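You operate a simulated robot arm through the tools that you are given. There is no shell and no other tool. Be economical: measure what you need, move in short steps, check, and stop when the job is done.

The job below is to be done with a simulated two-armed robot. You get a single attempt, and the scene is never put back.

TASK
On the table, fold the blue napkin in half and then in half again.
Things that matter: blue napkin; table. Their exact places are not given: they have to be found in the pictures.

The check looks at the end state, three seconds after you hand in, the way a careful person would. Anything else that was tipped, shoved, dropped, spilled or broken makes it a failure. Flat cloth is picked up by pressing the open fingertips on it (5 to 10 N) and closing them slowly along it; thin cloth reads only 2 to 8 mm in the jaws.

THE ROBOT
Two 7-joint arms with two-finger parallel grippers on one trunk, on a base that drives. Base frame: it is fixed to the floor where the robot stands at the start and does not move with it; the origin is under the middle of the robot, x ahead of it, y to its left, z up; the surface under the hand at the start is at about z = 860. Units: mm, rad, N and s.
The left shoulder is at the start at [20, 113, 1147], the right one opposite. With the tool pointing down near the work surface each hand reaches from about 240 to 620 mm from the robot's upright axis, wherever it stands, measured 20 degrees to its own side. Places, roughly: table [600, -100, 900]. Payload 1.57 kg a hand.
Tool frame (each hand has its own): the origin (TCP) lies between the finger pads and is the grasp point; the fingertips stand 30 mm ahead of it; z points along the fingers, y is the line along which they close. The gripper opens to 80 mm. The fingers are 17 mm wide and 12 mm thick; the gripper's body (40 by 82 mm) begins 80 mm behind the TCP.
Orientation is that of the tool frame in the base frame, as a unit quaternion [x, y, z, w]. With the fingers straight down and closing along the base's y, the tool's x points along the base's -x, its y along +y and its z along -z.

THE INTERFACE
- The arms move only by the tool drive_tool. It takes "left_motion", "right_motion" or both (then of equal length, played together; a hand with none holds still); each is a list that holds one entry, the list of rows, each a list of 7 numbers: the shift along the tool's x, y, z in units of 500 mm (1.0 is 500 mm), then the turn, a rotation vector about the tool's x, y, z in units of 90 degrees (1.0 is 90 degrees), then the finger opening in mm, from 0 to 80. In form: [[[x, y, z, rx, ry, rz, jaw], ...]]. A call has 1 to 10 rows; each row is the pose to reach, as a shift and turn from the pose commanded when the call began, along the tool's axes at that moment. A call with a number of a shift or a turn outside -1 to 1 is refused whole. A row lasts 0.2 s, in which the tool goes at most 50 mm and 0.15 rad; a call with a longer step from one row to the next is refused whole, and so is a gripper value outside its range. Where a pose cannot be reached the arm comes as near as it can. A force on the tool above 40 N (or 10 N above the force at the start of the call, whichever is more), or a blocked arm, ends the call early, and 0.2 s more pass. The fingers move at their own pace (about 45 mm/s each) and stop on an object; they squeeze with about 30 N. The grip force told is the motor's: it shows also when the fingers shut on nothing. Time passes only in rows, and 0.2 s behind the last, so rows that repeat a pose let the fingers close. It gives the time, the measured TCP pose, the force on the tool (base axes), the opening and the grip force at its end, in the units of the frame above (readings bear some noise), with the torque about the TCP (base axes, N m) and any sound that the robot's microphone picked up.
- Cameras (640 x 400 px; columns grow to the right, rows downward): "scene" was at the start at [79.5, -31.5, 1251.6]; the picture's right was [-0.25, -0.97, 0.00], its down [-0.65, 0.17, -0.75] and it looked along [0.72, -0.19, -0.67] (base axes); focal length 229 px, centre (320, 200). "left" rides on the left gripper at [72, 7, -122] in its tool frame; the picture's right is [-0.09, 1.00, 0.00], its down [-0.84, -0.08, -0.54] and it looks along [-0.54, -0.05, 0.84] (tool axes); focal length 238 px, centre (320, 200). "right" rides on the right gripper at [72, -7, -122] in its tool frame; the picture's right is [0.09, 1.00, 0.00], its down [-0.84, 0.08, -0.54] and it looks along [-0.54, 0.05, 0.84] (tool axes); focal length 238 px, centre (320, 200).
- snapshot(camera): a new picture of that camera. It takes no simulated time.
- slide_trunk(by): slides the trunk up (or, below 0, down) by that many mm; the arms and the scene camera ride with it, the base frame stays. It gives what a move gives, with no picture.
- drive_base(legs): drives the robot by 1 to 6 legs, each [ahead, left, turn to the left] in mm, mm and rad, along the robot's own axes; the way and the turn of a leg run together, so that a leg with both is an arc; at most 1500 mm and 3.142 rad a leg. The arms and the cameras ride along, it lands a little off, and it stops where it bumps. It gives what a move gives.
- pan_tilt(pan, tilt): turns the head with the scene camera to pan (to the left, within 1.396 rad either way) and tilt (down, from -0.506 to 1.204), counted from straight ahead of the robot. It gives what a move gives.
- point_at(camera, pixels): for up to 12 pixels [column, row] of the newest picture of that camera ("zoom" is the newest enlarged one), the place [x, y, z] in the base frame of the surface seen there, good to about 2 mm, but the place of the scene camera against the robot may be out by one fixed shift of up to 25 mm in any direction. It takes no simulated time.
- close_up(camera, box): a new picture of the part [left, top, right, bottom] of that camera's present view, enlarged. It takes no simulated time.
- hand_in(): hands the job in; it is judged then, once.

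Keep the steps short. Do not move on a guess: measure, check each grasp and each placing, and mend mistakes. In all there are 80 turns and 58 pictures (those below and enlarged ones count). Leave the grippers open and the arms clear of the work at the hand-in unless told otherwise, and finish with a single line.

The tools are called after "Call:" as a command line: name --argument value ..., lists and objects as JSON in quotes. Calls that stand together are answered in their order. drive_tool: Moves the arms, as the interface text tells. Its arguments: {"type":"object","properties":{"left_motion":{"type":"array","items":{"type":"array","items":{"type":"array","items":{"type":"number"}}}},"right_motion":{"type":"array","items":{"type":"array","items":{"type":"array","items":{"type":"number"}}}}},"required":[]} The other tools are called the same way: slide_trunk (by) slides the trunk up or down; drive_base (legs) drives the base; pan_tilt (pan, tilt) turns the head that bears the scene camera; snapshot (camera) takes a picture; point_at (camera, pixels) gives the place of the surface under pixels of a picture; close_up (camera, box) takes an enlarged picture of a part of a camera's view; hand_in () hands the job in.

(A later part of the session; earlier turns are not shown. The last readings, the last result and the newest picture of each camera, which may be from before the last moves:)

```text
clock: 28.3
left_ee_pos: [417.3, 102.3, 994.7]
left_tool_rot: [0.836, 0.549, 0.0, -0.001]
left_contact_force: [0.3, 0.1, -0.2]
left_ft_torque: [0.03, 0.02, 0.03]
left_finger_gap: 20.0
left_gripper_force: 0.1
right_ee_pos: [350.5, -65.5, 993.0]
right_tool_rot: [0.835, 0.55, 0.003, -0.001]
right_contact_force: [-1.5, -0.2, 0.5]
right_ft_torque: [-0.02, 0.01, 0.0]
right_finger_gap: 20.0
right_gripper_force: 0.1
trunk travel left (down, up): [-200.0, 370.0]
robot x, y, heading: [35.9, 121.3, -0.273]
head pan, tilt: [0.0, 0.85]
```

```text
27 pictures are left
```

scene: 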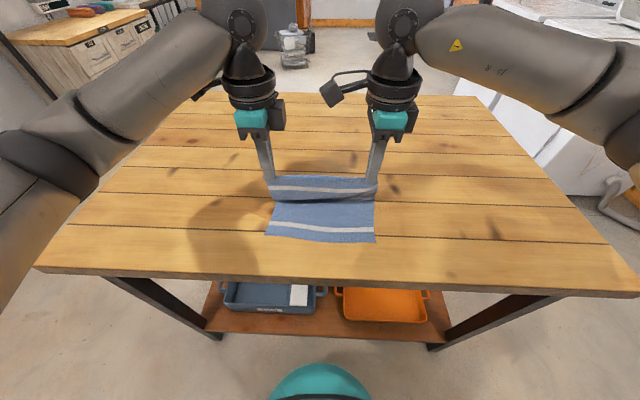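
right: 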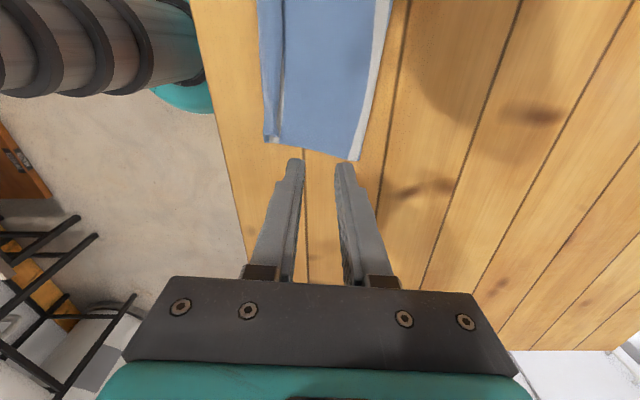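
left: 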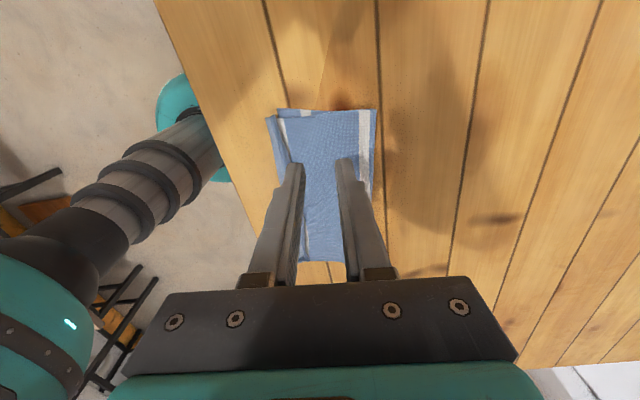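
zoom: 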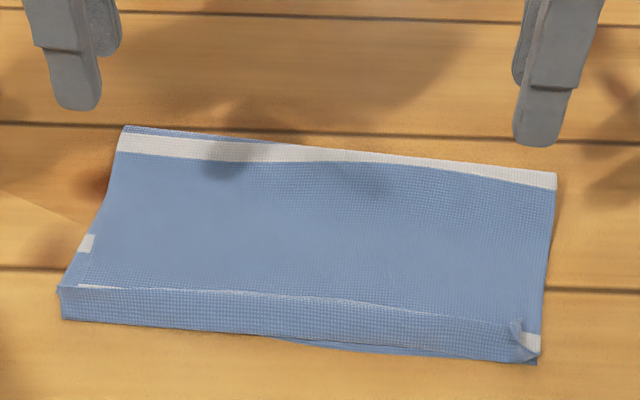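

The lip's fold now lies over the lower edge, and the layers slide easily over each other. My plan is to press lightly just behind the lip's free edge with closed fingertips, then open the jaws. The near finger pushes the lip over while the far finger holds the layer back. First I locate the free edge precisely.

Call:
close_up --camera "right" --box '[250, 40, 370, 170]'

Call:
point_at --camera "zoom" --pixels '[[180, 60], [170, 150], [160, 240], [150, 330], [120, 240], [105, 330]]'

Call:
close_up --camera "left" --box '[250, 90, 390, 180]'

```text
3.08 times, centred on (310, 105) of right
```

zoom: 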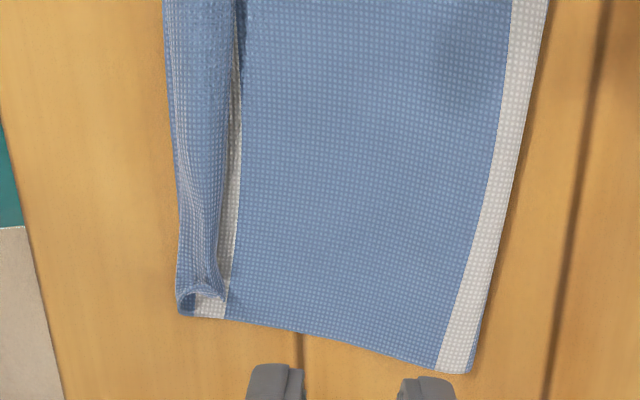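

```text
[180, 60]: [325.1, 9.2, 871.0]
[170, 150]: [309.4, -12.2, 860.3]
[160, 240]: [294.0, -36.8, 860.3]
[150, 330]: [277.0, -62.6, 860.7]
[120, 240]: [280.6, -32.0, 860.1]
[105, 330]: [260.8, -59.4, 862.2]
```

```text
4.44 times, centred on (320, 135) of left
```

zoom: 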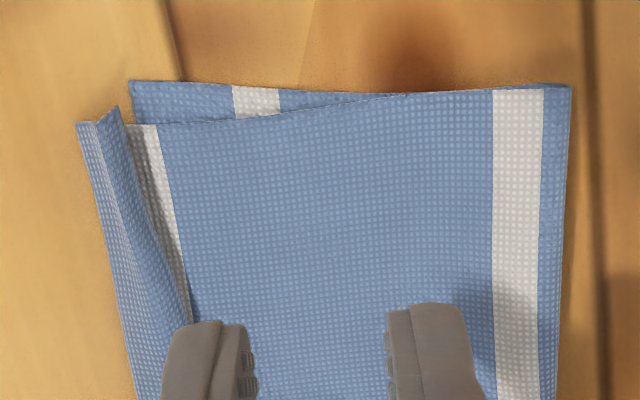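

Call:
point_at --camera "zoom" --pixels '[[118, 112], [150, 200], [185, 300], [82, 130], [115, 270], [165, 150], [182, 250], [134, 85], [565, 90], [300, 250]]'

Call:
point_at --camera "right" --pixels '[[282, 72], [280, 105], [276, 130], [271, 72], [267, 105], [265, 138], [284, 72], [282, 105], [280, 130], [320, 110], [357, 158]]'

```text
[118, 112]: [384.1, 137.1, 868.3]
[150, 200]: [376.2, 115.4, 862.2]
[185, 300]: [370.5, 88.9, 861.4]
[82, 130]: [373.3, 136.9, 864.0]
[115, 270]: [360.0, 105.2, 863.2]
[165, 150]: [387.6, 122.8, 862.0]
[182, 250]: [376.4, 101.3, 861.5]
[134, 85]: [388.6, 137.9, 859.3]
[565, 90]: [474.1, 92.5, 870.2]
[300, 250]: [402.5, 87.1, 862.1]
```

```text
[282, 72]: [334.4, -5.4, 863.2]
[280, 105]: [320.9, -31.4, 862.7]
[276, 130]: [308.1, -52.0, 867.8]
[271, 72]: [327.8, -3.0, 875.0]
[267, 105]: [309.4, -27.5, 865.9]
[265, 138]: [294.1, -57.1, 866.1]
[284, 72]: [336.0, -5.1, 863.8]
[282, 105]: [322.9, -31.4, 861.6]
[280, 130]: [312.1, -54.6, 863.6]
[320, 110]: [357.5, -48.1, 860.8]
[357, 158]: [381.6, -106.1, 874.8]
```

The lip stands up like an open curl, with its free edge at n≈305 (right) and 300 (left) along the normal, so it should tip easily. I set the closed fingertips about 3 mm behind it and press lightly.

Call:
drive_tool --left_motion '[[[-0.007, -0.027, 0, 0, 0, 0, 0], [-0.007, -0.055, 0.05, 0, 0, 0, 0], [-0.007, -0.055, 0.12, 0, 0, 0, 0], [-0.007, -0.055, 0.18, 0, 0, 0, 0], [-0.007, -0.055, 0.202, 0, 0, 0, 0], [-0.007, -0.055, 0.2065, 0, 0, 0, 0], [-0.007, -0.055, 0.2065, 0, 0, 0, 0]]]' --right_motion '[[[0.012, -0.027, 0, 0, 0, 0, 0], [0.012, -0.055, 0.05, 0, 0, 0, 0], [0.012, -0.055, 0.12, 0, 0, 0, 0], [0.012, -0.055, 0.18, 0, 0, 0, 0], [0.012, -0.055, 0.2, 0, 0, 0, 0], [0.012, -0.055, 0.203, 0, 0, 0, 0], [0.012, -0.055, 0.203, 0, 0, 0, 0]]]'

```text
clock: 29.9
left_ee_pos: [392.2, 111.1, 891.8]
left_tool_rot: [0.836, 0.549, 0.001, 0.0]
left_contact_force: [0.4, 1.0, 7.7]
left_ft_torque: [0.02, -0.01, 0.01]
left_finger_gap: 0.0
left_gripper_force: 21.5
right_ee_pos: [328.4, -51.1, 892.3]
right_tool_rot: [0.835, 0.55, 0.002, -0.001]
right_contact_force: [0.0, 0.0, 1.0]
right_ft_torque: [0.01, -0.01, -0.02]
right_finger_gap: 0.0
right_gripper_force: 21.3
trunk travel left (down, up): [-200.0, 370.0]
robot x, y, heading: [35.3, 123.7, -0.277]
head pan, tilt: [0.0, 0.85]
```

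Call:
drive_tool --left_motion '[[[0, 0, -0.0004, 0, 0, 0, 4], [0, 0, -0.0004, 0, 0, 0, 12], [0, 0, -0.0004, 0, 0, 0, 20], [0, 0, -0.0004, 0, 0, 0, 28], [0, 0, -0.0004, 0, 0, 0, 36], [0, 0, -0.0004, 0, 0, 0, 44], [0, 0, -0.0004, 0, 0, 0, 50], [0, 0, -0.0004, 0, 0, 0, 56], [0, 0, -0.0004, 0, 0, 0, 60]]]' --right_motion '[[[0, 0, 0.0014, 0, 0, 0, 4], [0, 0, 0.0014, 0, 0, 0, 12], [0, 0, 0.0014, 0, 0, 0, 20], [0, 0, 0.0014, 0, 0, 0, 28], [0, 0, 0.0014, 0, 0, 0, 36], [0, 0, 0.0014, 0, 0, 0, 44], [0, 0, 0.0014, 0, 0, 0, 50], [0, 0, 0.0014, 0, 0, 0, 56], [0, 0, 0.0014, 0, 0, 0, 60]]]'

Call:
close_up --camera "scene" --box '[250, 170, 400, 260]'

```text
clock: 31.9
left_ee_pos: [392.3, 111.6, 892.3]
left_tool_rot: [0.836, 0.549, 0.0, 0.0]
left_contact_force: [-2.3, 0.4, 10.2]
left_ft_torque: [-0.1, -0.23, -0.04]
left_finger_gap: 57.7
left_gripper_force: 0.1
right_ee_pos: [328.2, -49.3, 891.6]
right_tool_rot: [0.835, 0.55, 0.003, 0.0]
right_contact_force: [3.2, -0.5, 14.5]
right_ft_torque: [0.03, 0.19, 0.0]
right_finger_gap: 53.2
right_gripper_force: 0.1
trunk travel left (down, up): [-200.0, 370.0]
robot x, y, heading: [34.5, 120.7, -0.276]
head pan, tilt: [0.0, 0.85]
```

```text
4.27 times, centred on (325, 215) of scene
```

zoom: 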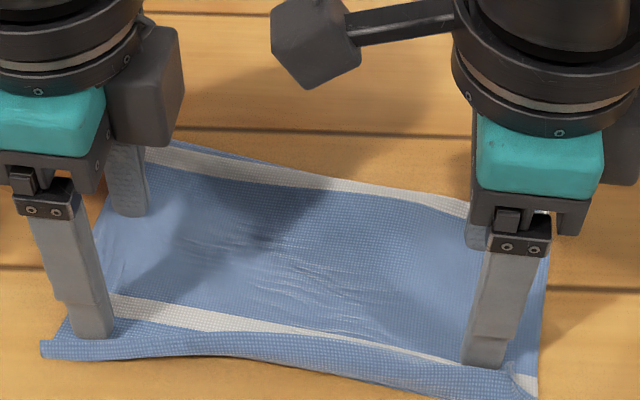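

The lip has been pushed forward and more of the stripe shows. I lift and look again.

Call:
drive_tool --left_motion '[[[0, 0, -0.04, 0, 0, 0, 60], [0, 0.03, -0.12, 0, 0, 0, 60], [0, 0.06, -0.2, 0, 0, 0, 60]]]' --right_motion '[[[0, 0, -0.04, 0, 0, 0, 60], [0, 0.03, -0.12, 0, 0, 0, 60], [0, 0.06, -0.2, 0, 0, 0, 60]]]'

Call:
close_up --camera "left" --box '[200, 80, 440, 280]'

Call:
close_up --camera "right" --box '[230, 20, 390, 180]'

```text
clock: 32.7
left_ee_pos: [420.8, 97.9, 992.0]
left_tool_rot: [0.836, 0.549, 0.0, -0.001]
left_contact_force: [-0.2, -0.1, -0.2]
left_ft_torque: [-0.02, 0.03, -0.02]
left_finger_gap: 60.0
left_gripper_force: 0.0
right_ee_pos: [354.0, -60.4, 993.2]
right_tool_rot: [0.835, 0.55, 0.001, -0.002]
right_contact_force: [0.3, 0.2, -0.8]
right_ft_torque: [-0.01, 0.0, 0.02]
right_finger_gap: 59.5
right_gripper_force: 0.0
trunk travel left (down, up): [-200.0, 370.0]
robot x, y, heading: [31.0, 122.9, -0.27]
head pan, tilt: [0.0, 0.85]
```

```text
2.00 times, centred on (320, 180) of left
```

zoom: 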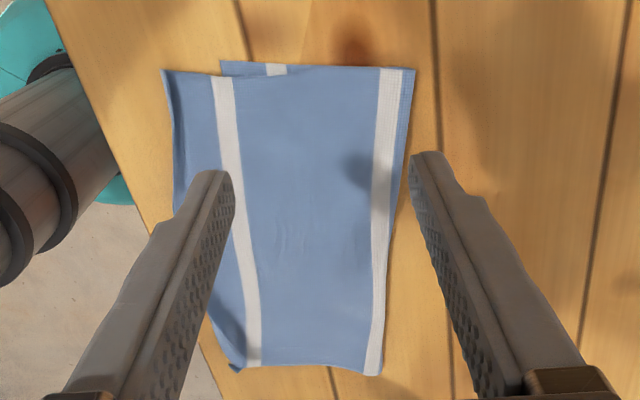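

```text
2.50 times, centred on (310, 100) of right
```

zoom: 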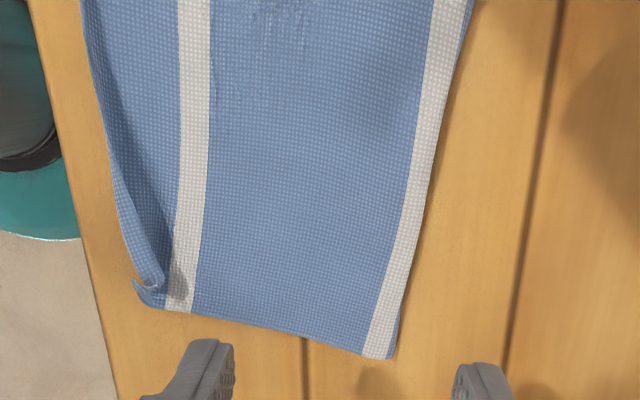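

The lip has unfolded. Only the right corner tip is curled, and the top edge now overhangs the lower one. I measure the overhang.

Call:
point_at --camera "zoom" --pixels '[[90, 40], [100, 110], [120, 210], [140, 285], [150, 300], [175, 300], [200, 305], [380, 350], [410, 200], [440, 60]]'

Call:
point_at --camera "left" --pixels '[[242, 117], [244, 140], [247, 170], [265, 117], [272, 112], [310, 114], [356, 118], [276, 112], [436, 300], [350, 200]]'

Call:
close_up --camera "scene" --box '[250, 170, 400, 260]'

```text
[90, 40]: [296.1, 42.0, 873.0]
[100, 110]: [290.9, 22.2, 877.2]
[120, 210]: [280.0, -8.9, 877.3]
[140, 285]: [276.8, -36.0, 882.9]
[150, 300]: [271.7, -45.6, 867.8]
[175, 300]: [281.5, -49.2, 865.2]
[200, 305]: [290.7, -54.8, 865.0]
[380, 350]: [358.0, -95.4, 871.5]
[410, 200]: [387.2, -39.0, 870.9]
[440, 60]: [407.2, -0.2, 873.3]
```

```text
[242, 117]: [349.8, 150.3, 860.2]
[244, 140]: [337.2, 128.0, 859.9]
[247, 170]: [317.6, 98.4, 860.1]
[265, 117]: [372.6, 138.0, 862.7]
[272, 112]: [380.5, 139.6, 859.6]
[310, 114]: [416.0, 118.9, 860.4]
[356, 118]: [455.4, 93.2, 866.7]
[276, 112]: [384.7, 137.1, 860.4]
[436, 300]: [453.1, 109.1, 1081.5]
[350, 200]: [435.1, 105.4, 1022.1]
```

```text
4.27 times, centred on (325, 215) of scene
```

zoom: 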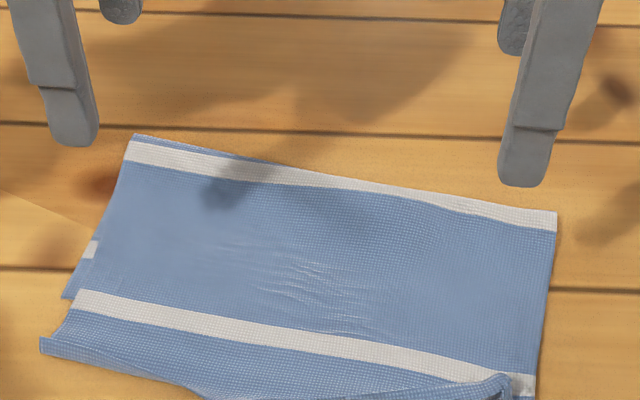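

The top edge overhangs by about 33 mm and lies as a single layer on the table, flat at the left and curled up at the right. I regrasp it very close to its edge so the lip stays short, then re-lay it aligned with the lower edge. I move above it first.

Call:
drive_tool --left_motion '[[[0.005, -0.06, 0, 0, 0, 0, 50], [0.01, -0.12, 0.02, 0, 0, 0, 40], [0.01, -0.181, 0.05, 0, 0, 0, 30], [0.01, -0.181, 0.11, 0, 0, 0, 20], [0.01, -0.181, 0.17, 0, 0, 0, 20], [0.01, -0.181, 0.17, 0, 0, 0, 20]]]' --right_motion '[[[0, -0.055, 0, 0, 0, 0, 50], [-0.006, -0.11, 0.02, 0, 0, 0, 40], [-0.006, -0.164, 0.05, 0, 0, 0, 30], [-0.006, -0.164, 0.1, 0, 0, 0, 24], [-0.006, -0.164, 0.16, 0, 0, 0, 24], [-0.006, -0.164, 0.16, 0, 0, 0, 24]]]'

Call:
snapshot --camera "left"

Call:
snapshot --camera "right"

```text
clock: 34.1
left_ee_pos: [337.0, 136.7, 905.5]
left_tool_rot: [0.836, 0.549, 0.0, 0.001]
left_contact_force: [0.6, -0.2, -0.3]
left_ft_torque: [0.0, -0.03, 0.03]
left_finger_gap: 20.0
left_gripper_force: 0.2
right_ee_pos: [278.8, -31.2, 909.8]
right_tool_rot: [0.835, 0.55, 0.002, 0.0]
right_contact_force: [-0.3, 0.7, -0.7]
right_ft_torque: [-0.01, 0.01, 0.0]
right_finger_gap: 23.9
right_gripper_force: 0.2
trunk travel left (down, up): [-200.0, 370.0]
robot x, y, heading: [35.1, 122.3, -0.272]
head pan, tilt: [0.0, 0.85]
```

```text
20 pictures are left
```

left: 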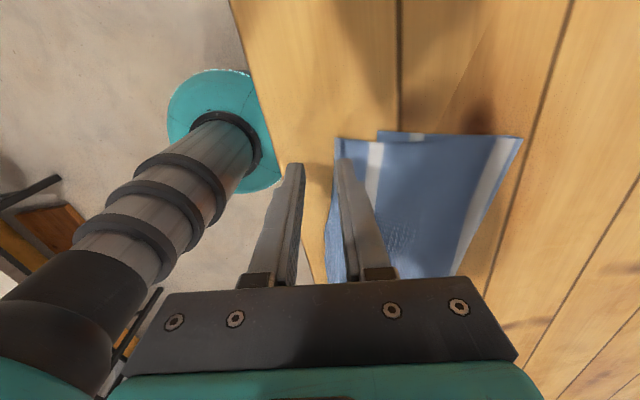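

```text
19 pictures are left
```

right: 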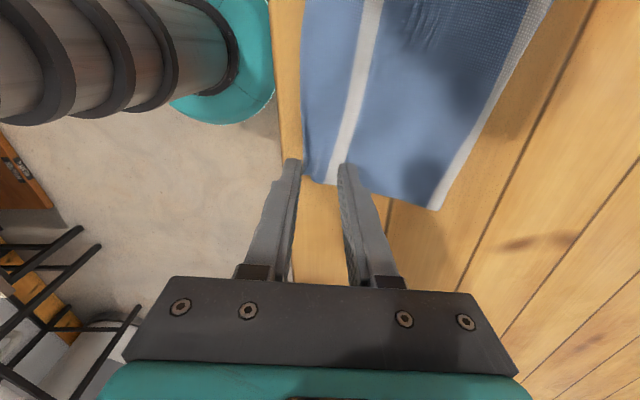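

Call:
point_at --camera "right" --pixels '[[305, 175], [304, 150], [303, 110], [284, 110], [325, 182], [305, 60]]'

Call:
point_at --camera "left" --pixels '[[337, 142], [331, 200], [328, 240], [378, 134], [300, 150], [520, 140]]'

```text
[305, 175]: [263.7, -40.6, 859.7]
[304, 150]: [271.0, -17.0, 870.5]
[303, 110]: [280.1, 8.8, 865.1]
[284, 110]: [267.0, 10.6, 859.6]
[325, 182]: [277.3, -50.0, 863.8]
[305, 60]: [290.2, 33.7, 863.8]
```

```text
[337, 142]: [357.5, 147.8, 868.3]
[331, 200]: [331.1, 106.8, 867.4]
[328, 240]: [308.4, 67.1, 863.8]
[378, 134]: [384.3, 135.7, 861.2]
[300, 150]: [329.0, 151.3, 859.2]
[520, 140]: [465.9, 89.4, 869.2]
```

The right edge is at n≈256 and the left at n≈267. I recentre both hands with narrow openings of 14 and 16 mm, and lower to contact.

Call:
drive_tool --left_motion '[[[0, 0.013, 0, 0, 0, 0, 16], [0, 0.026, 0, 0, 0, 0, 16], [0, 0.026, 0.012, 0, 0, 0, 16], [0, 0.026, 0.022, 0, 0, 0, 16], [0, 0.026, 0.029, 0, 0, 0, 16], [0, 0.026, 0.029, 0, 0, 0, 16]]]' --right_motion '[[[0, -0.01, 0, 0, 0, 0, 14], [0, -0.0196, 0, 0, 0, 0, 14], [0, -0.0196, 0.015, 0, 0, 0, 14], [0, -0.0196, 0.03, 0, 0, 0, 14], [0, -0.0196, 0.0376, 0, 0, 0, 14], [0, -0.0196, 0.0376, 0, 0, 0, 14]]]'

```text
clock: 35.5
left_ee_pos: [350.2, 134.5, 890.7]
left_tool_rot: [0.836, 0.549, 0.0, 0.0]
left_contact_force: [-1.0, 0.4, 2.6]
left_ft_torque: [-0.04, -0.04, 0.0]
left_finger_gap: 16.0
left_gripper_force: 0.1
right_ee_pos: [270.5, -27.5, 892.4]
right_tool_rot: [0.835, 0.55, 0.003, -0.001]
right_contact_force: [0.0, -0.1, 0.4]
right_ft_torque: [0.02, 0.01, 0.0]
right_finger_gap: 14.3
right_gripper_force: 0.2
trunk travel left (down, up): [-200.0, 370.0]
robot x, y, heading: [30.1, 119.1, -0.273]
head pan, tilt: [0.0, 0.85]
```

Call:
drive_tool --left_motion '[[[0, 0, 0.0008, 0, 0, 0, 16], [0, 0, 0.0008, 0, 0, 0, 14], [0, 0, 0.0008, 0, 0, 0, 11], [0, 0, 0.0008, 0, 0, 0, 8], [0, 0, 0.0008, 0, 0, 0, 5], [0, 0, 0.0008, 0, 0, 0, 2], [0, 0, 0.0008, 0, 0, 0, 0], [0, 0, 0.0008, 0, 0, 0, 0], [0, 0, -0.016, 0, 0, 0, 0], [0, 0.01, -0.04, 0, 0, 0, 0]]]' --right_motion '[[[0, 0, 0.0034, 0, 0, 0, 14], [0, 0, 0.0034, 0, 0, 0, 13], [0, 0, 0.0034, 0, 0, 0, 11], [0, 0, 0.0034, 0, 0, 0, 8], [0, 0, 0.0034, 0, 0, 0, 5], [0, 0, 0.0034, 0, 0, 0, 2], [0, 0, 0.0034, 0, 0, 0, 0], [0, 0, 0.0034, 0, 0, 0, 0], [0, 0, -0.016, 0, 0, 0, 0], [0, 0.01, -0.04, 0, 0, 0, 0]]]'

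Call:
snapshot --camera "scene"

```text
clock: 37.7
left_ee_pos: [354.9, 133.0, 911.1]
left_tool_rot: [0.836, 0.549, 0.0, -0.001]
left_contact_force: [0.8, -0.3, -0.5]
left_ft_torque: [-0.02, 0.0, -0.04]
left_finger_gap: 1.5
left_gripper_force: 23.2
right_ee_pos: [273.8, -29.6, 913.3]
right_tool_rot: [0.835, 0.55, 0.001, -0.002]
right_contact_force: [0.7, 0.7, -0.8]
right_ft_torque: [-0.05, 0.02, 0.0]
right_finger_gap: 2.1
right_gripper_force: 23.7
trunk travel left (down, up): [-200.0, 370.0]
robot x, y, heading: [32.5, 122.9, -0.272]
head pan, tilt: [0.0, 0.85]
```

```text
18 pictures are left
```

scene: 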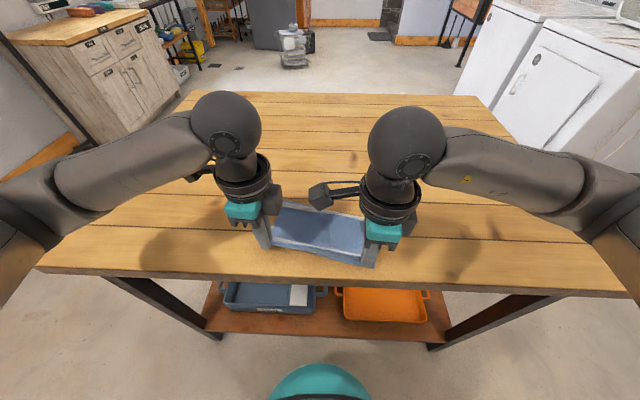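

Both hold a single layer. I lift the edge and move it back so the lower layer's near edge becomes visible.

Call:
drive_tool --left_motion '[[[0, 0.015, -0.03, 0, 0, 0, 0], [0, 0.03, -0.06, 0, 0, 0, 0], [0, 0.05, -0.09, 0, 0, 0, 0], [0, 0.075, -0.11, 0, 0, 0, 0], [0, 0.1, -0.12, 0, 0, 0, 0], [0, 0.125, -0.13, 0, 0, 0, 0], [0, 0.15, -0.13, 0, 0, 0, 0], [0, 0.15, -0.13, 0, 0, 0, 0]]]' --right_motion '[[[0, 0.015, -0.03, 0, 0, 0, 0], [0, 0.03, -0.06, 0, 0, 0, 0], [0, 0.05, -0.09, 0, 0, 0, 0], [0, 0.075, -0.11, 0, 0, 0, 0], [0, 0.1, -0.12, 0, 0, 0, 0], [0, 0.125, -0.13, 0, 0, 0, 0], [0, 0.15, -0.13, 0, 0, 0, 0], [0, 0.15, -0.13, 0, 0, 0, 0]]]'

Call:
close_up --camera "scene" --box '[240, 170, 400, 270]'

Call:
snapshot --camera "right"

```text
clock: 39.5
left_ee_pos: [425.4, 102.5, 977.5]
left_tool_rot: [0.835, 0.55, 0.001, 0.0]
left_contact_force: [-0.7, 0.7, 0.1]
left_ft_torque: [0.0, 0.02, 0.03]
left_finger_gap: 1.5
left_gripper_force: 23.1
right_ee_pos: [343.3, -60.3, 977.3]
right_tool_rot: [0.835, 0.55, 0.002, -0.001]
right_contact_force: [0.3, -0.5, -0.1]
right_ft_torque: [0.02, -0.01, -0.03]
right_finger_gap: 1.7
right_gripper_force: 23.3
trunk travel left (down, up): [-200.0, 370.0]
robot x, y, heading: [34.2, 127.5, -0.263]
head pan, tilt: [0.0, 0.85]
```

```text
4.00 times, centred on (320, 220) of scene
```

zoom: 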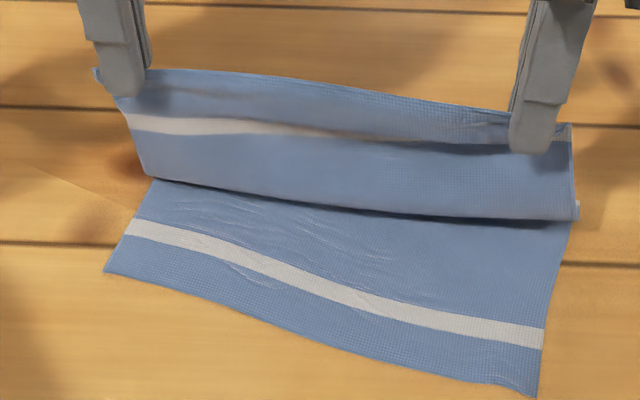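

```text
16 pictures are left
```

right: 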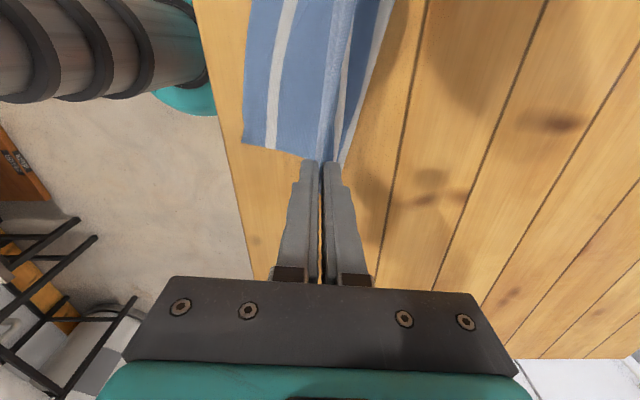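

The lower layer is clearly visible. I measure its near edge, using the right camera to calibrate the scene camera.

Call:
point_at --camera "right" --pixels '[[245, 141], [248, 80], [252, 20], [268, 146], [300, 155]]'

Call:
point_at --camera "zoom" --pixels '[[110, 268], [535, 390], [300, 320], [420, 366], [200, 290], [150, 185], [572, 225], [570, 218]]'

```text
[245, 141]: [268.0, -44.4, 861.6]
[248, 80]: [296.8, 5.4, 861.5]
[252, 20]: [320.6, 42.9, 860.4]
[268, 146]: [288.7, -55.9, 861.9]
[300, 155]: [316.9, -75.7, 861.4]
```

```text
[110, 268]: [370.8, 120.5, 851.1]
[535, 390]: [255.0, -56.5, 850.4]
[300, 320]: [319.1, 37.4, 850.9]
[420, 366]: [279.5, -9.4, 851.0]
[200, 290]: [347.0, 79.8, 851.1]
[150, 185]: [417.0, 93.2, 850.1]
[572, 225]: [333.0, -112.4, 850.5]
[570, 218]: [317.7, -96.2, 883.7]
```

The lower near edge runs from A(268,-44) to B(384,132), a line at 33°. I lift the held edge above the midline, turned to match, so the sheet straightens. After that I lay it along AB with the tool leaning toward the robot, so the short lip falls forward.

Call:
drive_tool --left_motion '[[[-0.009, 0.0211, -0.004, 0, 0, 0.022, 0], [-0.018, 0.0422, -0.008, 0, 0, 0.044, 0], [-0.027, 0.0634, -0.012, 0, 0, 0.066, 0], [-0.036, 0.0845, -0.016, 0, 0, 0.088, 0], [-0.0448, 0.1056, -0.026, 0, 0, 0.109, 0], [-0.0448, 0.1056, -0.026, 0, 0, 0.109, 0], [-0.0448, 0.1056, -0.026, 0, 0, 0.109, 0]]]' --right_motion '[[[-0.0074, 0.013, -0.004, 0, 0, 0.022, 0], [-0.0149, 0.026, -0.008, 0, 0, 0.044, 0], [-0.0223, 0.039, -0.012, 0, 0, 0.066, 0], [-0.0298, 0.052, -0.016, 0, 0, 0.088, 0], [-0.0372, 0.0652, -0.026, 0, 0, 0.109, 0], [-0.0372, 0.0652, -0.026, 0, 0, 0.109, 0], [-0.0372, 0.0652, -0.026, 0, 0, 0.109, 0]]]'

Call:
close_up --camera "scene" --box '[220, 130, 420, 270]'

Call:
point_at --camera "zoom" --pixels '[[160, 298], [490, 388], [330, 340]]'

```text
clock: 41.1
left_ee_pos: [463.8, 60.9, 988.7]
left_tool_rot: [0.88, 0.475, 0.0, 0.0]
left_contact_force: [-0.2, -0.9, 0.0]
left_ft_torque: [0.03, 0.01, 0.01]
left_finger_gap: 1.6
left_gripper_force: 22.7
right_ee_pos: [366.0, -90.1, 990.1]
right_tool_rot: [0.88, 0.475, 0.002, -0.002]
right_contact_force: [-0.7, 0.7, 0.0]
right_ft_torque: [-0.02, -0.01, 0.0]
right_finger_gap: 2.2
right_gripper_force: 23.2
trunk travel left (down, up): [-200.0, 370.0]
robot x, y, heading: [32.8, 120.7, -0.268]
head pan, tilt: [0.0, 0.85]
```

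```text
2.86 times, centred on (320, 200) of scene
```

zoom: 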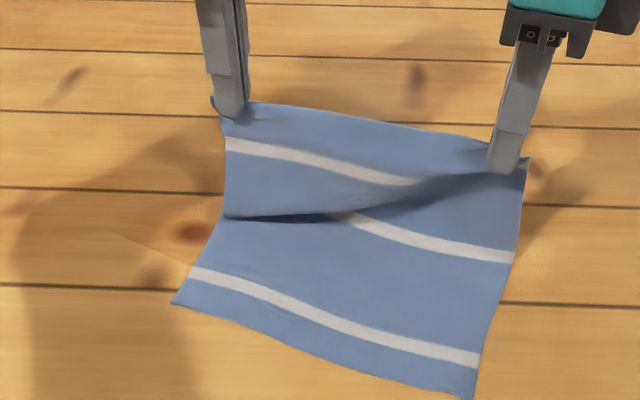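

```text
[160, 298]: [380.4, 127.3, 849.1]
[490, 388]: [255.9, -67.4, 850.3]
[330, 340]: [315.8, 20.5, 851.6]
```

Call:
point_at --camera "zoom" --pixels '[[178, 302], [464, 393], [300, 346], [224, 219], [514, 262]]'

```text
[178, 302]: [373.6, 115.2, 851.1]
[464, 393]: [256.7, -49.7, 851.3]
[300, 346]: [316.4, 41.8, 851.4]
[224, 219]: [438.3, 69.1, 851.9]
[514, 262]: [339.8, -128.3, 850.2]
```

The lower layer stayed nearly in place: B≈(387,127), A≈(270,-38). I lay the edge down along it with the tilt.

Call:
drive_tool --left_motion '[[[0, -0.04, 0, 0, 0, 0, 0], [0.001, -0.076, 0.01, -0.03, 0, 0, 0], [0.002, -0.112, 0.03, -0.07, 0, 0, 0], [0.003, -0.142, 0.056, -0.11, 0, 0, 0], [0.004, -0.168, 0.09, -0.15, 0, 0, 0], [0.004, -0.188, 0.126, -0.19, 0, 0, 0], [0.004, -0.202, 0.158, -0.222, 0, 0, 0], [0.004, -0.208, 0.178, -0.222, 0, 0, 0], [0.004, -0.208, 0.186, -0.222, 0, 0, 0], [0.004, -0.208, 0.186, -0.222, 0, 0, 0]]]' --right_motion '[[[0, -0.043, 0, 0, 0, 0, 0], [0.001, -0.081, 0.01, -0.03, 0, 0, 0], [0.002, -0.119, 0.03, -0.07, 0, 0, 0], [0.003, -0.151, 0.056, -0.11, 0, 0, 0], [0.004, -0.179, 0.09, -0.15, 0, 0, 0], [0.004, -0.201, 0.126, -0.19, 0, 0, 0], [0.004, -0.216, 0.158, -0.222, 0, 0, 0], [0.004, -0.222, 0.18, -0.222, 0, 0, 0], [0.004, -0.222, 0.188, -0.222, 0, 0, 0], [0.004, -0.222, 0.188, -0.222, 0, 0, 0]]]'

Call:
close_up --camera "scene" --box '[220, 150, 420, 290]'

```text
clock: 43.3
left_ee_pos: [375.9, 119.6, 895.7]
left_tool_rot: [0.866, 0.469, 0.083, 0.153]
left_contact_force: [0.5, 0.1, 0.2]
left_ft_torque: [0.0, 0.04, 0.0]
left_finger_gap: 1.7
left_gripper_force: 23.2
right_ee_pos: [276.0, -27.2, 896.9]
right_tool_rot: [0.866, 0.469, 0.083, 0.151]
right_contact_force: [0.0, 0.3, 0.1]
right_ft_torque: [0.01, 0.03, 0.01]
right_finger_gap: 1.9
right_gripper_force: 23.2
trunk travel left (down, up): [-200.0, 370.0]
robot x, y, heading: [36.8, 120.0, -0.278]
head pan, tilt: [0.0, 0.85]
```

```text
2.86 times, centred on (320, 220) of scene
```

zoom: 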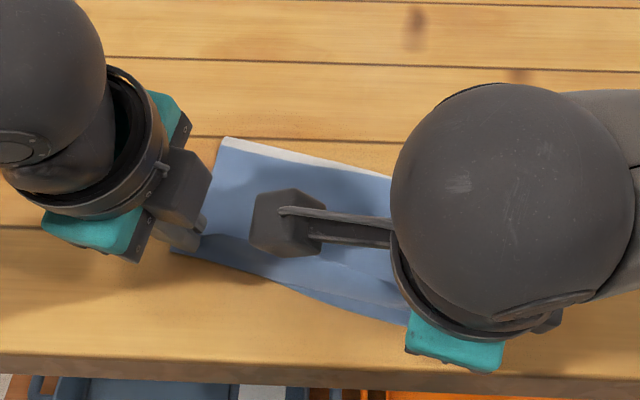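

The body leans toward the robot as wanted. I open a little and pull back along the finger axis.

Call:
drive_tool --left_motion '[[[0, 0, 0.002, 0, 0, 0, 1], [0, 0, 0.002, 0, 0, 0, 5], [0, 0, 0.002, 0, 0, 0, 9], [0, 0, -0.01, 0, 0, 0, 12], [0, 0, -0.03, 0, 0, 0, 12], [0, 0, -0.06, 0, 0, 0, 16], [0, 0, -0.12, 0.08, 0, 0, 20], [0, 0, -0.19, 0.15, 0, 0, 20], [0, 0, -0.25, 0.222, 0, 0, 20]]]' --right_motion '[[[0, 0, 0.002, 0, 0, 0, 1], [0, 0, 0.002, 0, 0, 0, 5], [0, 0, 0.002, 0, 0, 0, 9], [0, 0, -0.01, 0, 0, 0, 12], [0, 0, -0.03, 0, 0, 0, 12], [0, 0, -0.06, 0, 0, 0, 16], [0, 0, -0.12, 0.08, 0, 0, 20], [0, 0, -0.19, 0.15, 0, 0, 20], [0, 0, -0.25, 0.222, 0, 0, 20]]]'

Call:
snapshot --camera "left"

Call:
snapshot --camera "right"

```text
clock: 45.3
left_ee_pos: [340.5, 144.0, 1012.5]
left_tool_rot: [0.88, 0.475, 0.0, -0.001]
left_contact_force: [-0.7, -0.3, -0.1]
left_ft_torque: [0.02, 0.04, -0.02]
left_finger_gap: 20.0
left_gripper_force: 0.1
right_ee_pos: [238.9, -4.2, 1015.9]
right_tool_rot: [0.879, 0.476, 0.002, -0.002]
right_contact_force: [0.5, -0.4, 0.1]
right_ft_torque: [-0.02, 0.02, -0.01]
right_finger_gap: 20.1
right_gripper_force: 0.1
right hand out of reach, approached as far as the arm can: row 4, 5, 6, 7
trunk travel left (down, up): [-200.0, 370.0]
robot x, y, heading: [30.9, 119.5, -0.274]
head pan, tilt: [0.0, 0.85]
```

```text
13 pictures are left
```

left: 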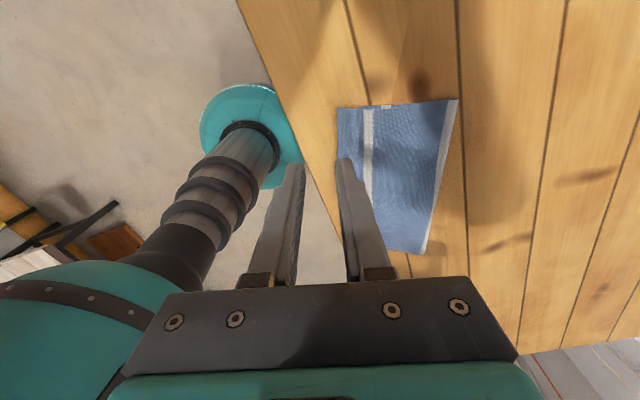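

```text
12 pictures are left
```

right: 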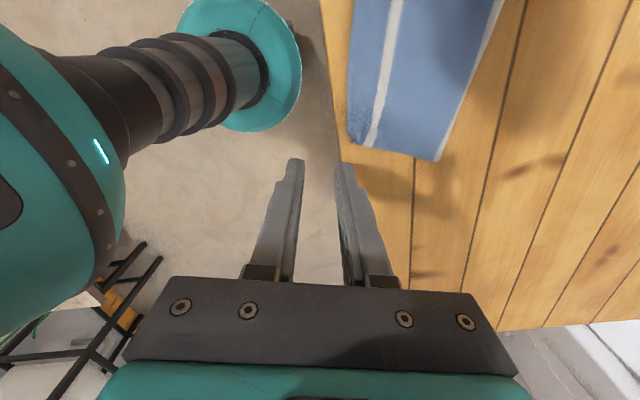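

The first fold is now neat, with edges aligned and no lip. The second fold brings the far-left short end over to the right short end. For that I raise the hands, slide the base about 310 mm right along the table, and turn left 0.70 rad so both hands reach the short end side by side.

Call:
drive_tool --left_motion '[[[0, 0.02, -0.04, 0, 0, 0, 20], [0, 0.05, -0.08, 0, 0, 0, 20], [0, 0.1, -0.1, 0, 0, 0, 20]]]' --right_motion '[[[0, 0.02, -0.04, 0, 0, 0, 20], [0, 0.08, -0.08, 0, 0, 0, 20], [-0.06, 0.14, -0.1, 0, 0, 0, 20]]]'

Call:
drive_base --legs '[[0, -310, 0], [0, 0, 0.7]]'

Call:
pan_tilt --pan 0.15 --tilt 0.85

Call:
snapshot --camera "scene"

```text
clock: 46.1
left_ee_pos: [384.8, 114.7, 1064.5]
left_tool_rot: [0.88, 0.476, 0.0, 0.0]
left_contact_force: [0.3, 0.9, -0.9]
left_ft_torque: [-0.01, -0.02, 0.03]
left_finger_gap: 20.0
left_gripper_force: 0.0
right_ee_pos: [279.8, -66.6, 1062.9]
right_tool_rot: [0.879, 0.477, 0.003, -0.002]
right_contact_force: [-0.9, -0.3, 0.7]
right_ft_torque: [0.03, -0.03, -0.02]
right_finger_gap: 19.9
right_gripper_force: 0.0
trunk travel left (down, up): [-200.0, 370.0]
robot x, y, heading: [32.4, 119.1, -0.273]
head pan, tilt: [0.0, 0.85]
```

```text
clock: 50.0
left_ee_pos: [224.3, 47.2, 1063.2]
left_tool_rot: [0.665, 0.747, 0.0, -0.001]
left_contact_force: [-0.1, -0.6, 0.1]
left_ft_torque: [-0.03, -0.01, 0.01]
left_finger_gap: 20.1
left_gripper_force: 0.2
right_ee_pos: [261.6, -160.0, 1062.5]
right_tool_rot: [0.664, 0.748, 0.001, -0.003]
right_contact_force: [0.3, -0.5, 0.8]
right_ft_torque: [0.0, 0.01, 0.01]
right_finger_gap: 20.3
right_gripper_force: 0.0
trunk travel left (down, up): [-200.0, 370.0]
robot x, y, heading: [-51.0, -172.8, 0.43]
head pan, tilt: [0.0, 0.85]
```

```text
clock: 50.7
left_ee_pos: [223.8, 46.8, 1063.2]
left_tool_rot: [0.665, 0.747, 0.001, 0.0]
left_contact_force: [0.3, -0.6, 0.7]
left_ft_torque: [0.02, 0.0, 0.0]
left_finger_gap: 19.9
left_gripper_force: 0.0
right_ee_pos: [259.8, -159.0, 1062.2]
right_tool_rot: [0.665, 0.747, 0.001, -0.003]
right_contact_force: [-0.4, 0.3, -0.4]
right_ft_torque: [-0.01, -0.02, 0.0]
right_finger_gap: 20.0
right_gripper_force: 0.2
trunk travel left (down, up): [-200.0, 370.0]
robot x, y, heading: [-49.1, -172.2, 0.424]
head pan, tilt: [0.15, 0.85]
```

```text
11 pictures are left
```

scene: 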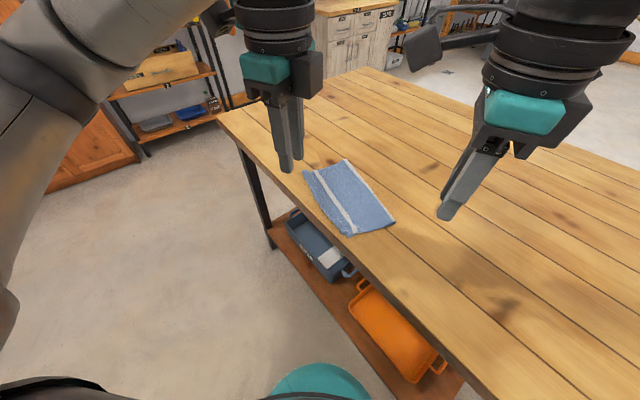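

The second-fold stance looks good. The napkin's far short end is at about (304,172)–(345,160) and its near end at (348,236)–(395,222). I measure it.

Call:
point_at --camera "scene" --pixels '[[306, 173], [345, 162], [392, 221], [350, 234], [325, 168], [346, 200]]'

```text
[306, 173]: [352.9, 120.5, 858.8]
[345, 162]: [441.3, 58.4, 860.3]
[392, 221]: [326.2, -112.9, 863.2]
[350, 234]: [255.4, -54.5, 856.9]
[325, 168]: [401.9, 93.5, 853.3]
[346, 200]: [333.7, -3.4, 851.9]
```

I bring both hands to hover beside that far end, turned so their jaws close across it, and then refine with the hand cameras.

Call:
drive_tool --left_motion '[[[0.017, 0.0388, 0.02, 0, 0, -0.067, 20], [0.034, 0.0775, 0.04, 0, 0, -0.134, 20], [0.051, 0.1163, 0.06, 0, 0, -0.201, 20], [0.0675, 0.155, 0.08, 0, 0, -0.268, 20], [0.084, 0.1938, 0.1, 0, 0, -0.335, 20], [0.101, 0.2325, 0.12, 0, 0, -0.402, 20], [0.118, 0.2713, 0.15, 0, 0, -0.469, 20], [0.135, 0.31, 0.18, 0, 0, -0.536, 20]]]' --right_motion '[[[0.0488, 0.0578, 0.02, 0, 0, -0.067, 20], [0.0975, 0.1155, 0.04, 0, 0, -0.134, 20], [0.1463, 0.1733, 0.06, 0, 0, -0.201, 20], [0.195, 0.231, 0.08, 0, 0, -0.268, 20], [0.2438, 0.2888, 0.1, 0, 0, -0.335, 20], [0.2925, 0.3465, 0.12, 0, 0, -0.402, 20], [0.3413, 0.4043, 0.14, 0, 0, -0.469, 20], [0.375, 0.462, 0.15, 0, 0, -0.536, 20]]]'

Call:
snapshot --camera "left"

```text
clock: 52.5
left_ee_pos: [360.4, 136.6, 982.2]
left_tool_rot: [0.315, 0.949, 0.002, -0.001]
left_contact_force: [6.9, 10.0, -2.4]
left_ft_torque: [-1.49, 0.92, 0.29]
left_finger_gap: 20.0
left_gripper_force: 0.0
right_ee_pos: [447.9, 46.0, 989.6]
right_tool_rot: [0.306, 0.952, -0.002, 0.004]
right_contact_force: [-5.1, -11.9, 1.6]
right_ft_torque: [1.62, -0.64, 1.25]
right_finger_gap: 20.0
right_gripper_force: 0.0
right hand out of reach, approached as far as the arm can: row 8
trunk travel left (down, up): [-200.0, 370.0]
robot x, y, heading: [-47.4, -175.9, 0.42]
head pan, tilt: [0.15, 0.85]
stopped in row 8 (left hand): the force on the tool passed its limit at 59 N (the readings are from after the stop); the commanded pose is now the measured one
```

```text
10 pictures are left
```

left: 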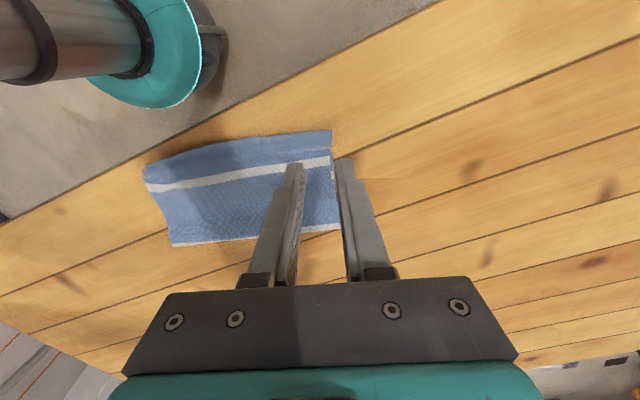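

The two hands touched: the right camera met the left hand. Nothing else moved. I back the right hand off and tilt it outward, and measure the napkin from this left view.

Call:
point_at --camera "left" --pixels '[[329, 133], [331, 150], [334, 180], [339, 226], [147, 157], [174, 244], [240, 141], [260, 237], [330, 170]]'

Call:
drive_tool --right_motion '[[[-0.05, 0, -0.02, 0, 0.07, 0, 20], [-0.1, 0, -0.02, 0, 0.14, 0, 20], [-0.12, 0, -0.02, 0, 0.2, 0, 20], [-0.12, 0, -0.02, 0, 0.25, 0, 20]]]'

```text
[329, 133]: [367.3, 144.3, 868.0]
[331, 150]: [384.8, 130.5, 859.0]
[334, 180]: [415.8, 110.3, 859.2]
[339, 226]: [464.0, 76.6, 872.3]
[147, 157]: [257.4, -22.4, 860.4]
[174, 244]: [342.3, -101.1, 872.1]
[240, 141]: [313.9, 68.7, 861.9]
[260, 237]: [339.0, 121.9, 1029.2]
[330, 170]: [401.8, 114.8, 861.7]
```

```text
clock: 53.5
left_ee_pos: [361.1, 133.0, 981.9]
left_tool_rot: [0.317, 0.948, 0.002, -0.001]
left_contact_force: [1.1, 0.4, 0.0]
left_ft_torque: [-0.02, -0.03, 0.03]
left_finger_gap: 20.0
left_gripper_force: 0.0
right_ee_pos: [469.5, -12.8, 990.7]
right_tool_rot: [0.298, 0.935, 0.058, -0.184]
right_contact_force: [0.3, 0.0, 0.1]
right_ft_torque: [0.03, -0.02, 0.0]
right_finger_gap: 19.9
right_gripper_force: 0.1
right hand out of reach, approached as far as the arm can: row 1, 2, 3, 4
trunk travel left (down, up): [-200.0, 370.0]
robot x, y, heading: [-46.9, -170.1, 0.423]
head pan, tilt: [0.15, 0.85]
```

The right hand is short of reach here. I shift the base 70 mm along the table edge, toward the napkin at the same clearance.

Call:
drive_base --legs '[[45, 53, 0]]'

```text
clock: 54.5
left_ee_pos: [382.4, 200.3, 982.3]
left_tool_rot: [0.318, 0.948, 0.001, 0.0]
left_contact_force: [1.1, 0.2, -0.5]
left_ft_torque: [-0.01, 0.01, 0.01]
left_finger_gap: 20.2
left_gripper_force: 0.1
right_ee_pos: [488.9, 55.0, 991.2]
right_tool_rot: [0.3, 0.935, 0.057, -0.182]
right_contact_force: [-0.7, 0.3, 0.7]
right_ft_torque: [0.0, -0.06, 0.05]
right_finger_gap: 19.8
right_gripper_force: 0.0
trunk travel left (down, up): [-200.0, 370.0]
robot x, y, heading: [-25.4, -106.8, 0.42]
head pan, tilt: [0.15, 0.85]
```

Next I lean the left hand outward too and bring both hands to hover just above the corners of the short end.

Call:
drive_tool --left_motion '[[[-0.0107, -0.0222, 0.02, 0, -0.04, -0.005, 18], [-0.0214, -0.0444, 0.05, 0, -0.08, -0.01, 18], [-0.0321, -0.0666, 0.09, 0, -0.12, -0.015, 18], [-0.0428, -0.0888, 0.12, 0, -0.145, -0.023, 18], [-0.0536, -0.111, 0.145, 0, -0.145, -0.023, 18], [-0.0536, -0.111, 0.154, 0, -0.145, -0.023, 18]]]' --right_motion '[[[0, 0, 0.02, 0, 0, 0, 18], [0, 0.001, 0.05, 0, 0, 0, 18], [0, 0.002, 0.09, 0, 0, 0, 18], [0, 0.003, 0.13, 0, 0, 0, 18], [0, 0.003, 0.165, 0, 0, 0, 18], [0, 0.003, 0.181, 0, 0, 0, 18]]]'

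Call:
snapshot --camera "left"

Call:
snapshot --camera "right"

```text
clock: 55.9
left_ee_pos: [369.8, 140.1, 903.6]
left_tool_rot: [0.3, 0.947, -0.034, 0.108]
left_contact_force: [-0.3, 0.5, 0.4]
left_ft_torque: [0.02, 0.01, -0.03]
left_finger_gap: 17.9
left_gripper_force: 0.1
right_ee_pos: [472.6, 79.6, 907.0]
right_tool_rot: [0.299, 0.935, 0.058, -0.183]
right_contact_force: [0.0, 0.0, -0.1]
right_ft_torque: [0.01, 0.01, 0.02]
right_finger_gap: 18.0
right_gripper_force: 0.0
right hand out of reach, approached as far as the arm can: row 2, 3, 4, 5, 6
trunk travel left (down, up): [-200.0, 370.0]
robot x, y, heading: [-26.8, -107.5, 0.424]
head pan, tilt: [0.15, 0.85]
```

```text
9 pictures are left
```

left: 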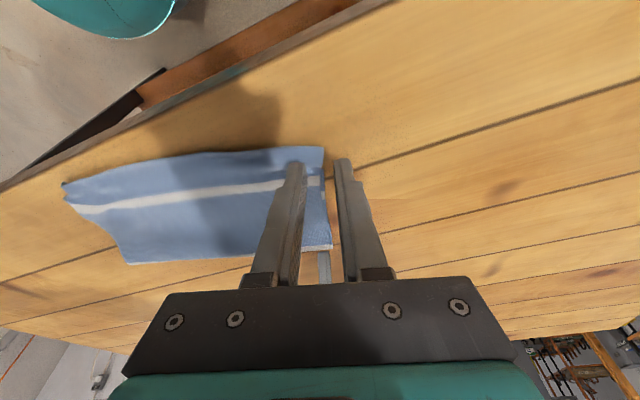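

```text
8 pictures are left
```

right: 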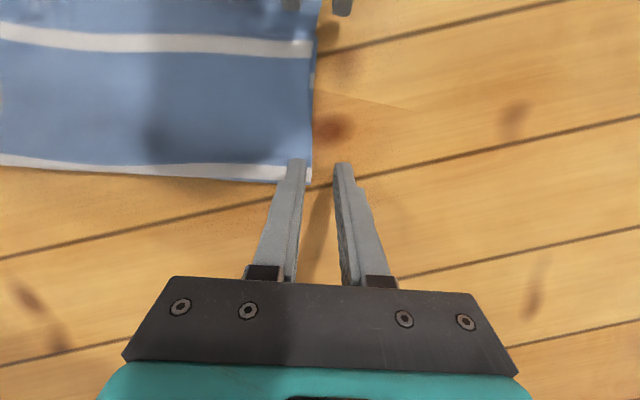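

Left is well placed. The right edge sits just inside its jaws, so I nudge the right hand 4 mm inward and lower both to contact.

Call:
drive_tool --left_motion '[[[0, 0, 0.008, 0, 0, 0, 18], [0, 0, 0.015, 0, 0, 0, 18], [0, 0, 0.02, 0, 0, 0, 18], [0, 0, 0.0225, 0, 0, 0, 18], [0, 0, 0.0225, 0, 0, 0, 18]]]' --right_motion '[[[0, -0.004, 0.008, 0, 0, 0, 18], [0, -0.008, 0.016, 0, 0, 0, 18], [0, -0.008, 0.022, 0, 0, 0, 18], [0, -0.008, 0.027, 0, 0, 0, 18], [0, -0.008, 0.027, 0, 0, 0, 18]]]'

```text
clock: 57.1
left_ee_pos: [370.8, 138.7, 895.0]
left_tool_rot: [0.3, 0.947, -0.035, 0.108]
left_contact_force: [-0.1, 0.1, 0.1]
left_ft_torque: [-0.04, -0.01, -0.01]
left_finger_gap: 18.0
left_gripper_force: 0.1
right_ee_pos: [470.0, 82.6, 893.1]
right_tool_rot: [0.3, 0.935, 0.058, -0.183]
right_contact_force: [-0.1, -0.5, 0.2]
right_ft_torque: [-0.03, -0.01, 0.02]
right_finger_gap: 17.9
right_gripper_force: 0.0
right hand out of reach, approached as far as the arm can: row 2, 3, 4, 5
trunk travel left (down, up): [-200.0, 370.0]
robot x, y, heading: [-32.2, -108.2, 0.419]
head pan, tilt: [0.15, 0.85]
```

The right hand is still about 9 mm too far out and at a joint limit. I ease its tilt by 9° and shift it inward.

Call:
drive_tool --right_motion '[[[0, 0, -0.012, 0, -0.04, 0, 18], [0, -0.008, -0.012, 0, -0.08, 0, 18], [0, -0.016, -0.012, 0, -0.11, 0, 18], [0, -0.02, -0.012, 0, -0.11, 0, 18], [0, -0.02, -0.012, 0, -0.11, 0, 18]]]'

```text
clock: 58.3
left_ee_pos: [371.8, 137.7, 893.8]
left_tool_rot: [0.3, 0.947, -0.035, 0.107]
left_contact_force: [-0.5, -0.5, 0.2]
left_ft_torque: [0.0, -0.03, 0.0]
left_finger_gap: 17.8
left_gripper_force: 0.0
right_ee_pos: [481.7, 84.4, 897.1]
right_tool_rot: [0.304, 0.945, 0.034, -0.115]
right_contact_force: [0.4, 0.8, -0.8]
right_ft_torque: [-0.01, -0.01, -0.01]
right_finger_gap: 18.0
right_gripper_force: 0.2
right hand out of reach, approached as far as the arm can: row 1, 2, 3, 4, 5
trunk travel left (down, up): [-200.0, 370.0]
robot x, y, heading: [-31.6, -109.2, 0.422]
head pan, tilt: [0.15, 0.85]
```

Working it through, the right wrist is at its maximum reach of about 550 mm from the shoulder, and leaning outward makes it worse. I lift both hands and shift the base another 60 mm along the table.

Call:
drive_tool --left_motion '[[[0, 0, -0.05, 0, 0, 0, 18], [0, 0, -0.1, 0, 0, 0, 18]]]' --right_motion '[[[0, 0, -0.05, 0, 0, 0, 18], [0, 0, -0.1, 0, 0, 0, 18]]]'

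Call:
drive_base --legs '[[39, 46, 0]]'

```text
clock: 58.9
left_ee_pos: [363.8, 146.8, 943.8]
left_tool_rot: [0.3, 0.947, -0.035, 0.108]
left_contact_force: [0.7, -0.2, 0.5]
left_ft_torque: [-0.03, 0.0, -0.01]
left_finger_gap: 17.8
left_gripper_force: 0.1
right_ee_pos: [490.6, 79.1, 947.2]
right_tool_rot: [0.304, 0.947, 0.033, -0.1]
right_contact_force: [0.2, 0.4, 0.2]
right_ft_torque: [-0.01, 0.0, 0.05]
right_finger_gap: 18.0
right_gripper_force: 0.2
trunk travel left (down, up): [-200.0, 370.0]
robot x, y, heading: [-27.7, -106.5, 0.426]
head pan, tilt: [0.15, 0.85]
```

```text
clock: 59.9
left_ee_pos: [380.3, 205.0, 942.0]
left_tool_rot: [0.3, 0.947, -0.035, 0.108]
left_contact_force: [-0.5, 0.0, 0.4]
left_ft_torque: [-0.04, 0.01, 0.0]
left_finger_gap: 18.2
left_gripper_force: 0.1
right_ee_pos: [507.0, 138.5, 946.1]
right_tool_rot: [0.303, 0.947, 0.032, -0.1]
right_contact_force: [-0.3, -0.1, -0.3]
right_ft_torque: [-0.03, -0.03, -0.02]
right_finger_gap: 18.2
right_gripper_force: 0.0
trunk travel left (down, up): [-200.0, 370.0]
robot x, y, heading: [-9.6, -48.5, 0.423]
head pan, tilt: [0.15, 0.85]
```

Call:
drive_tool --left_motion '[[[-0.01, -0.03, 0, 0, 0, 0, 18], [-0.02, -0.06, 0, 0, 0, 0, 18], [-0.03, -0.09, 0.01, 0, 0, 0, 18], [-0.0398, -0.118, 0.03, 0, 0, 0, 18], [-0.0398, -0.118, 0.06, 0, 0, 0, 18], [-0.0398, -0.118, 0.0874, 0, 0, 0, 18], [-0.0398, -0.118, 0.1, 0, 0, 0, 18], [-0.0398, -0.118, 0.1085, 0, 0, 0, 18], [-0.0398, -0.118, 0.1085, 0, 0, 0, 18]]]' --right_motion '[[[-0.002, -0.04, 0, 0, 0, 0, 18], [-0.004, -0.08, 0, 0, 0, 0, 18], [-0.006, -0.12, 0.01, 0, 0, 0, 18], [-0.0072, -0.1548, 0.03, 0, 0, 0, 18], [-0.0072, -0.1548, 0.06, 0, 0, 0, 18], [-0.0072, -0.1548, 0.0824, 0, 0, 0, 18], [-0.0072, -0.1548, 0.095, 0, 0, 0, 18], [-0.0072, -0.1548, 0.1035, 0, 0, 0, 18], [-0.0072, -0.1548, 0.1035, 0, 0, 0, 18]]]'

```text
clock: 61.9
left_ee_pos: [372.9, 139.1, 894.0]
left_tool_rot: [0.299, 0.947, -0.034, 0.108]
left_contact_force: [0.0, 0.3, -0.5]
left_ft_torque: [-0.04, 0.01, 0.02]
left_finger_gap: 18.1
left_gripper_force: 0.0
right_ee_pos: [456.7, 78.4, 894.5]
right_tool_rot: [0.303, 0.947, 0.031, -0.101]
right_contact_force: [-0.7, 0.1, -0.1]
right_ft_torque: [0.0, -0.04, -0.02]
right_finger_gap: 18.3
right_gripper_force: 0.1
right hand out of reach, approached as far as the arm can: row 1, 2
trunk travel left (down, up): [-200.0, 370.0]
robot x, y, heading: [-11.4, -48.1, 0.42]
head pan, tilt: [0.15, 0.85]
```

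In position with no contact between the hands. I lower 2 mm more.

Call:
drive_tool --left_motion '[[[0, 0, 0.002, 0, 0, 0, 18], [0, 0, 0.004, 0, 0, 0, 18], [0, 0, 0.004, 0, 0, 0, 18]]]' --right_motion '[[[0, 0, 0.002, 0, 0, 0, 18], [0, 0, 0.0045, 0, 0, 0, 18], [0, 0, 0.0045, 0, 0, 0, 18]]]'

```text
clock: 62.6
left_ee_pos: [372.7, 138.4, 892.6]
left_tool_rot: [0.299, 0.947, -0.035, 0.107]
left_contact_force: [0.3, 0.7, 0.5]
left_ft_torque: [-0.03, 0.03, -0.01]
left_finger_gap: 18.2
left_gripper_force: 0.0
right_ee_pos: [456.5, 79.5, 893.3]
right_tool_rot: [0.304, 0.947, 0.032, -0.1]
right_contact_force: [0.9, -0.3, 3.3]
right_ft_torque: [-0.05, 0.01, 0.03]
right_finger_gap: 18.1
right_gripper_force: 0.1
trunk travel left (down, up): [-200.0, 370.0]
robot x, y, heading: [-14.4, -49.7, 0.426]
head pan, tilt: [0.15, 0.85]
```

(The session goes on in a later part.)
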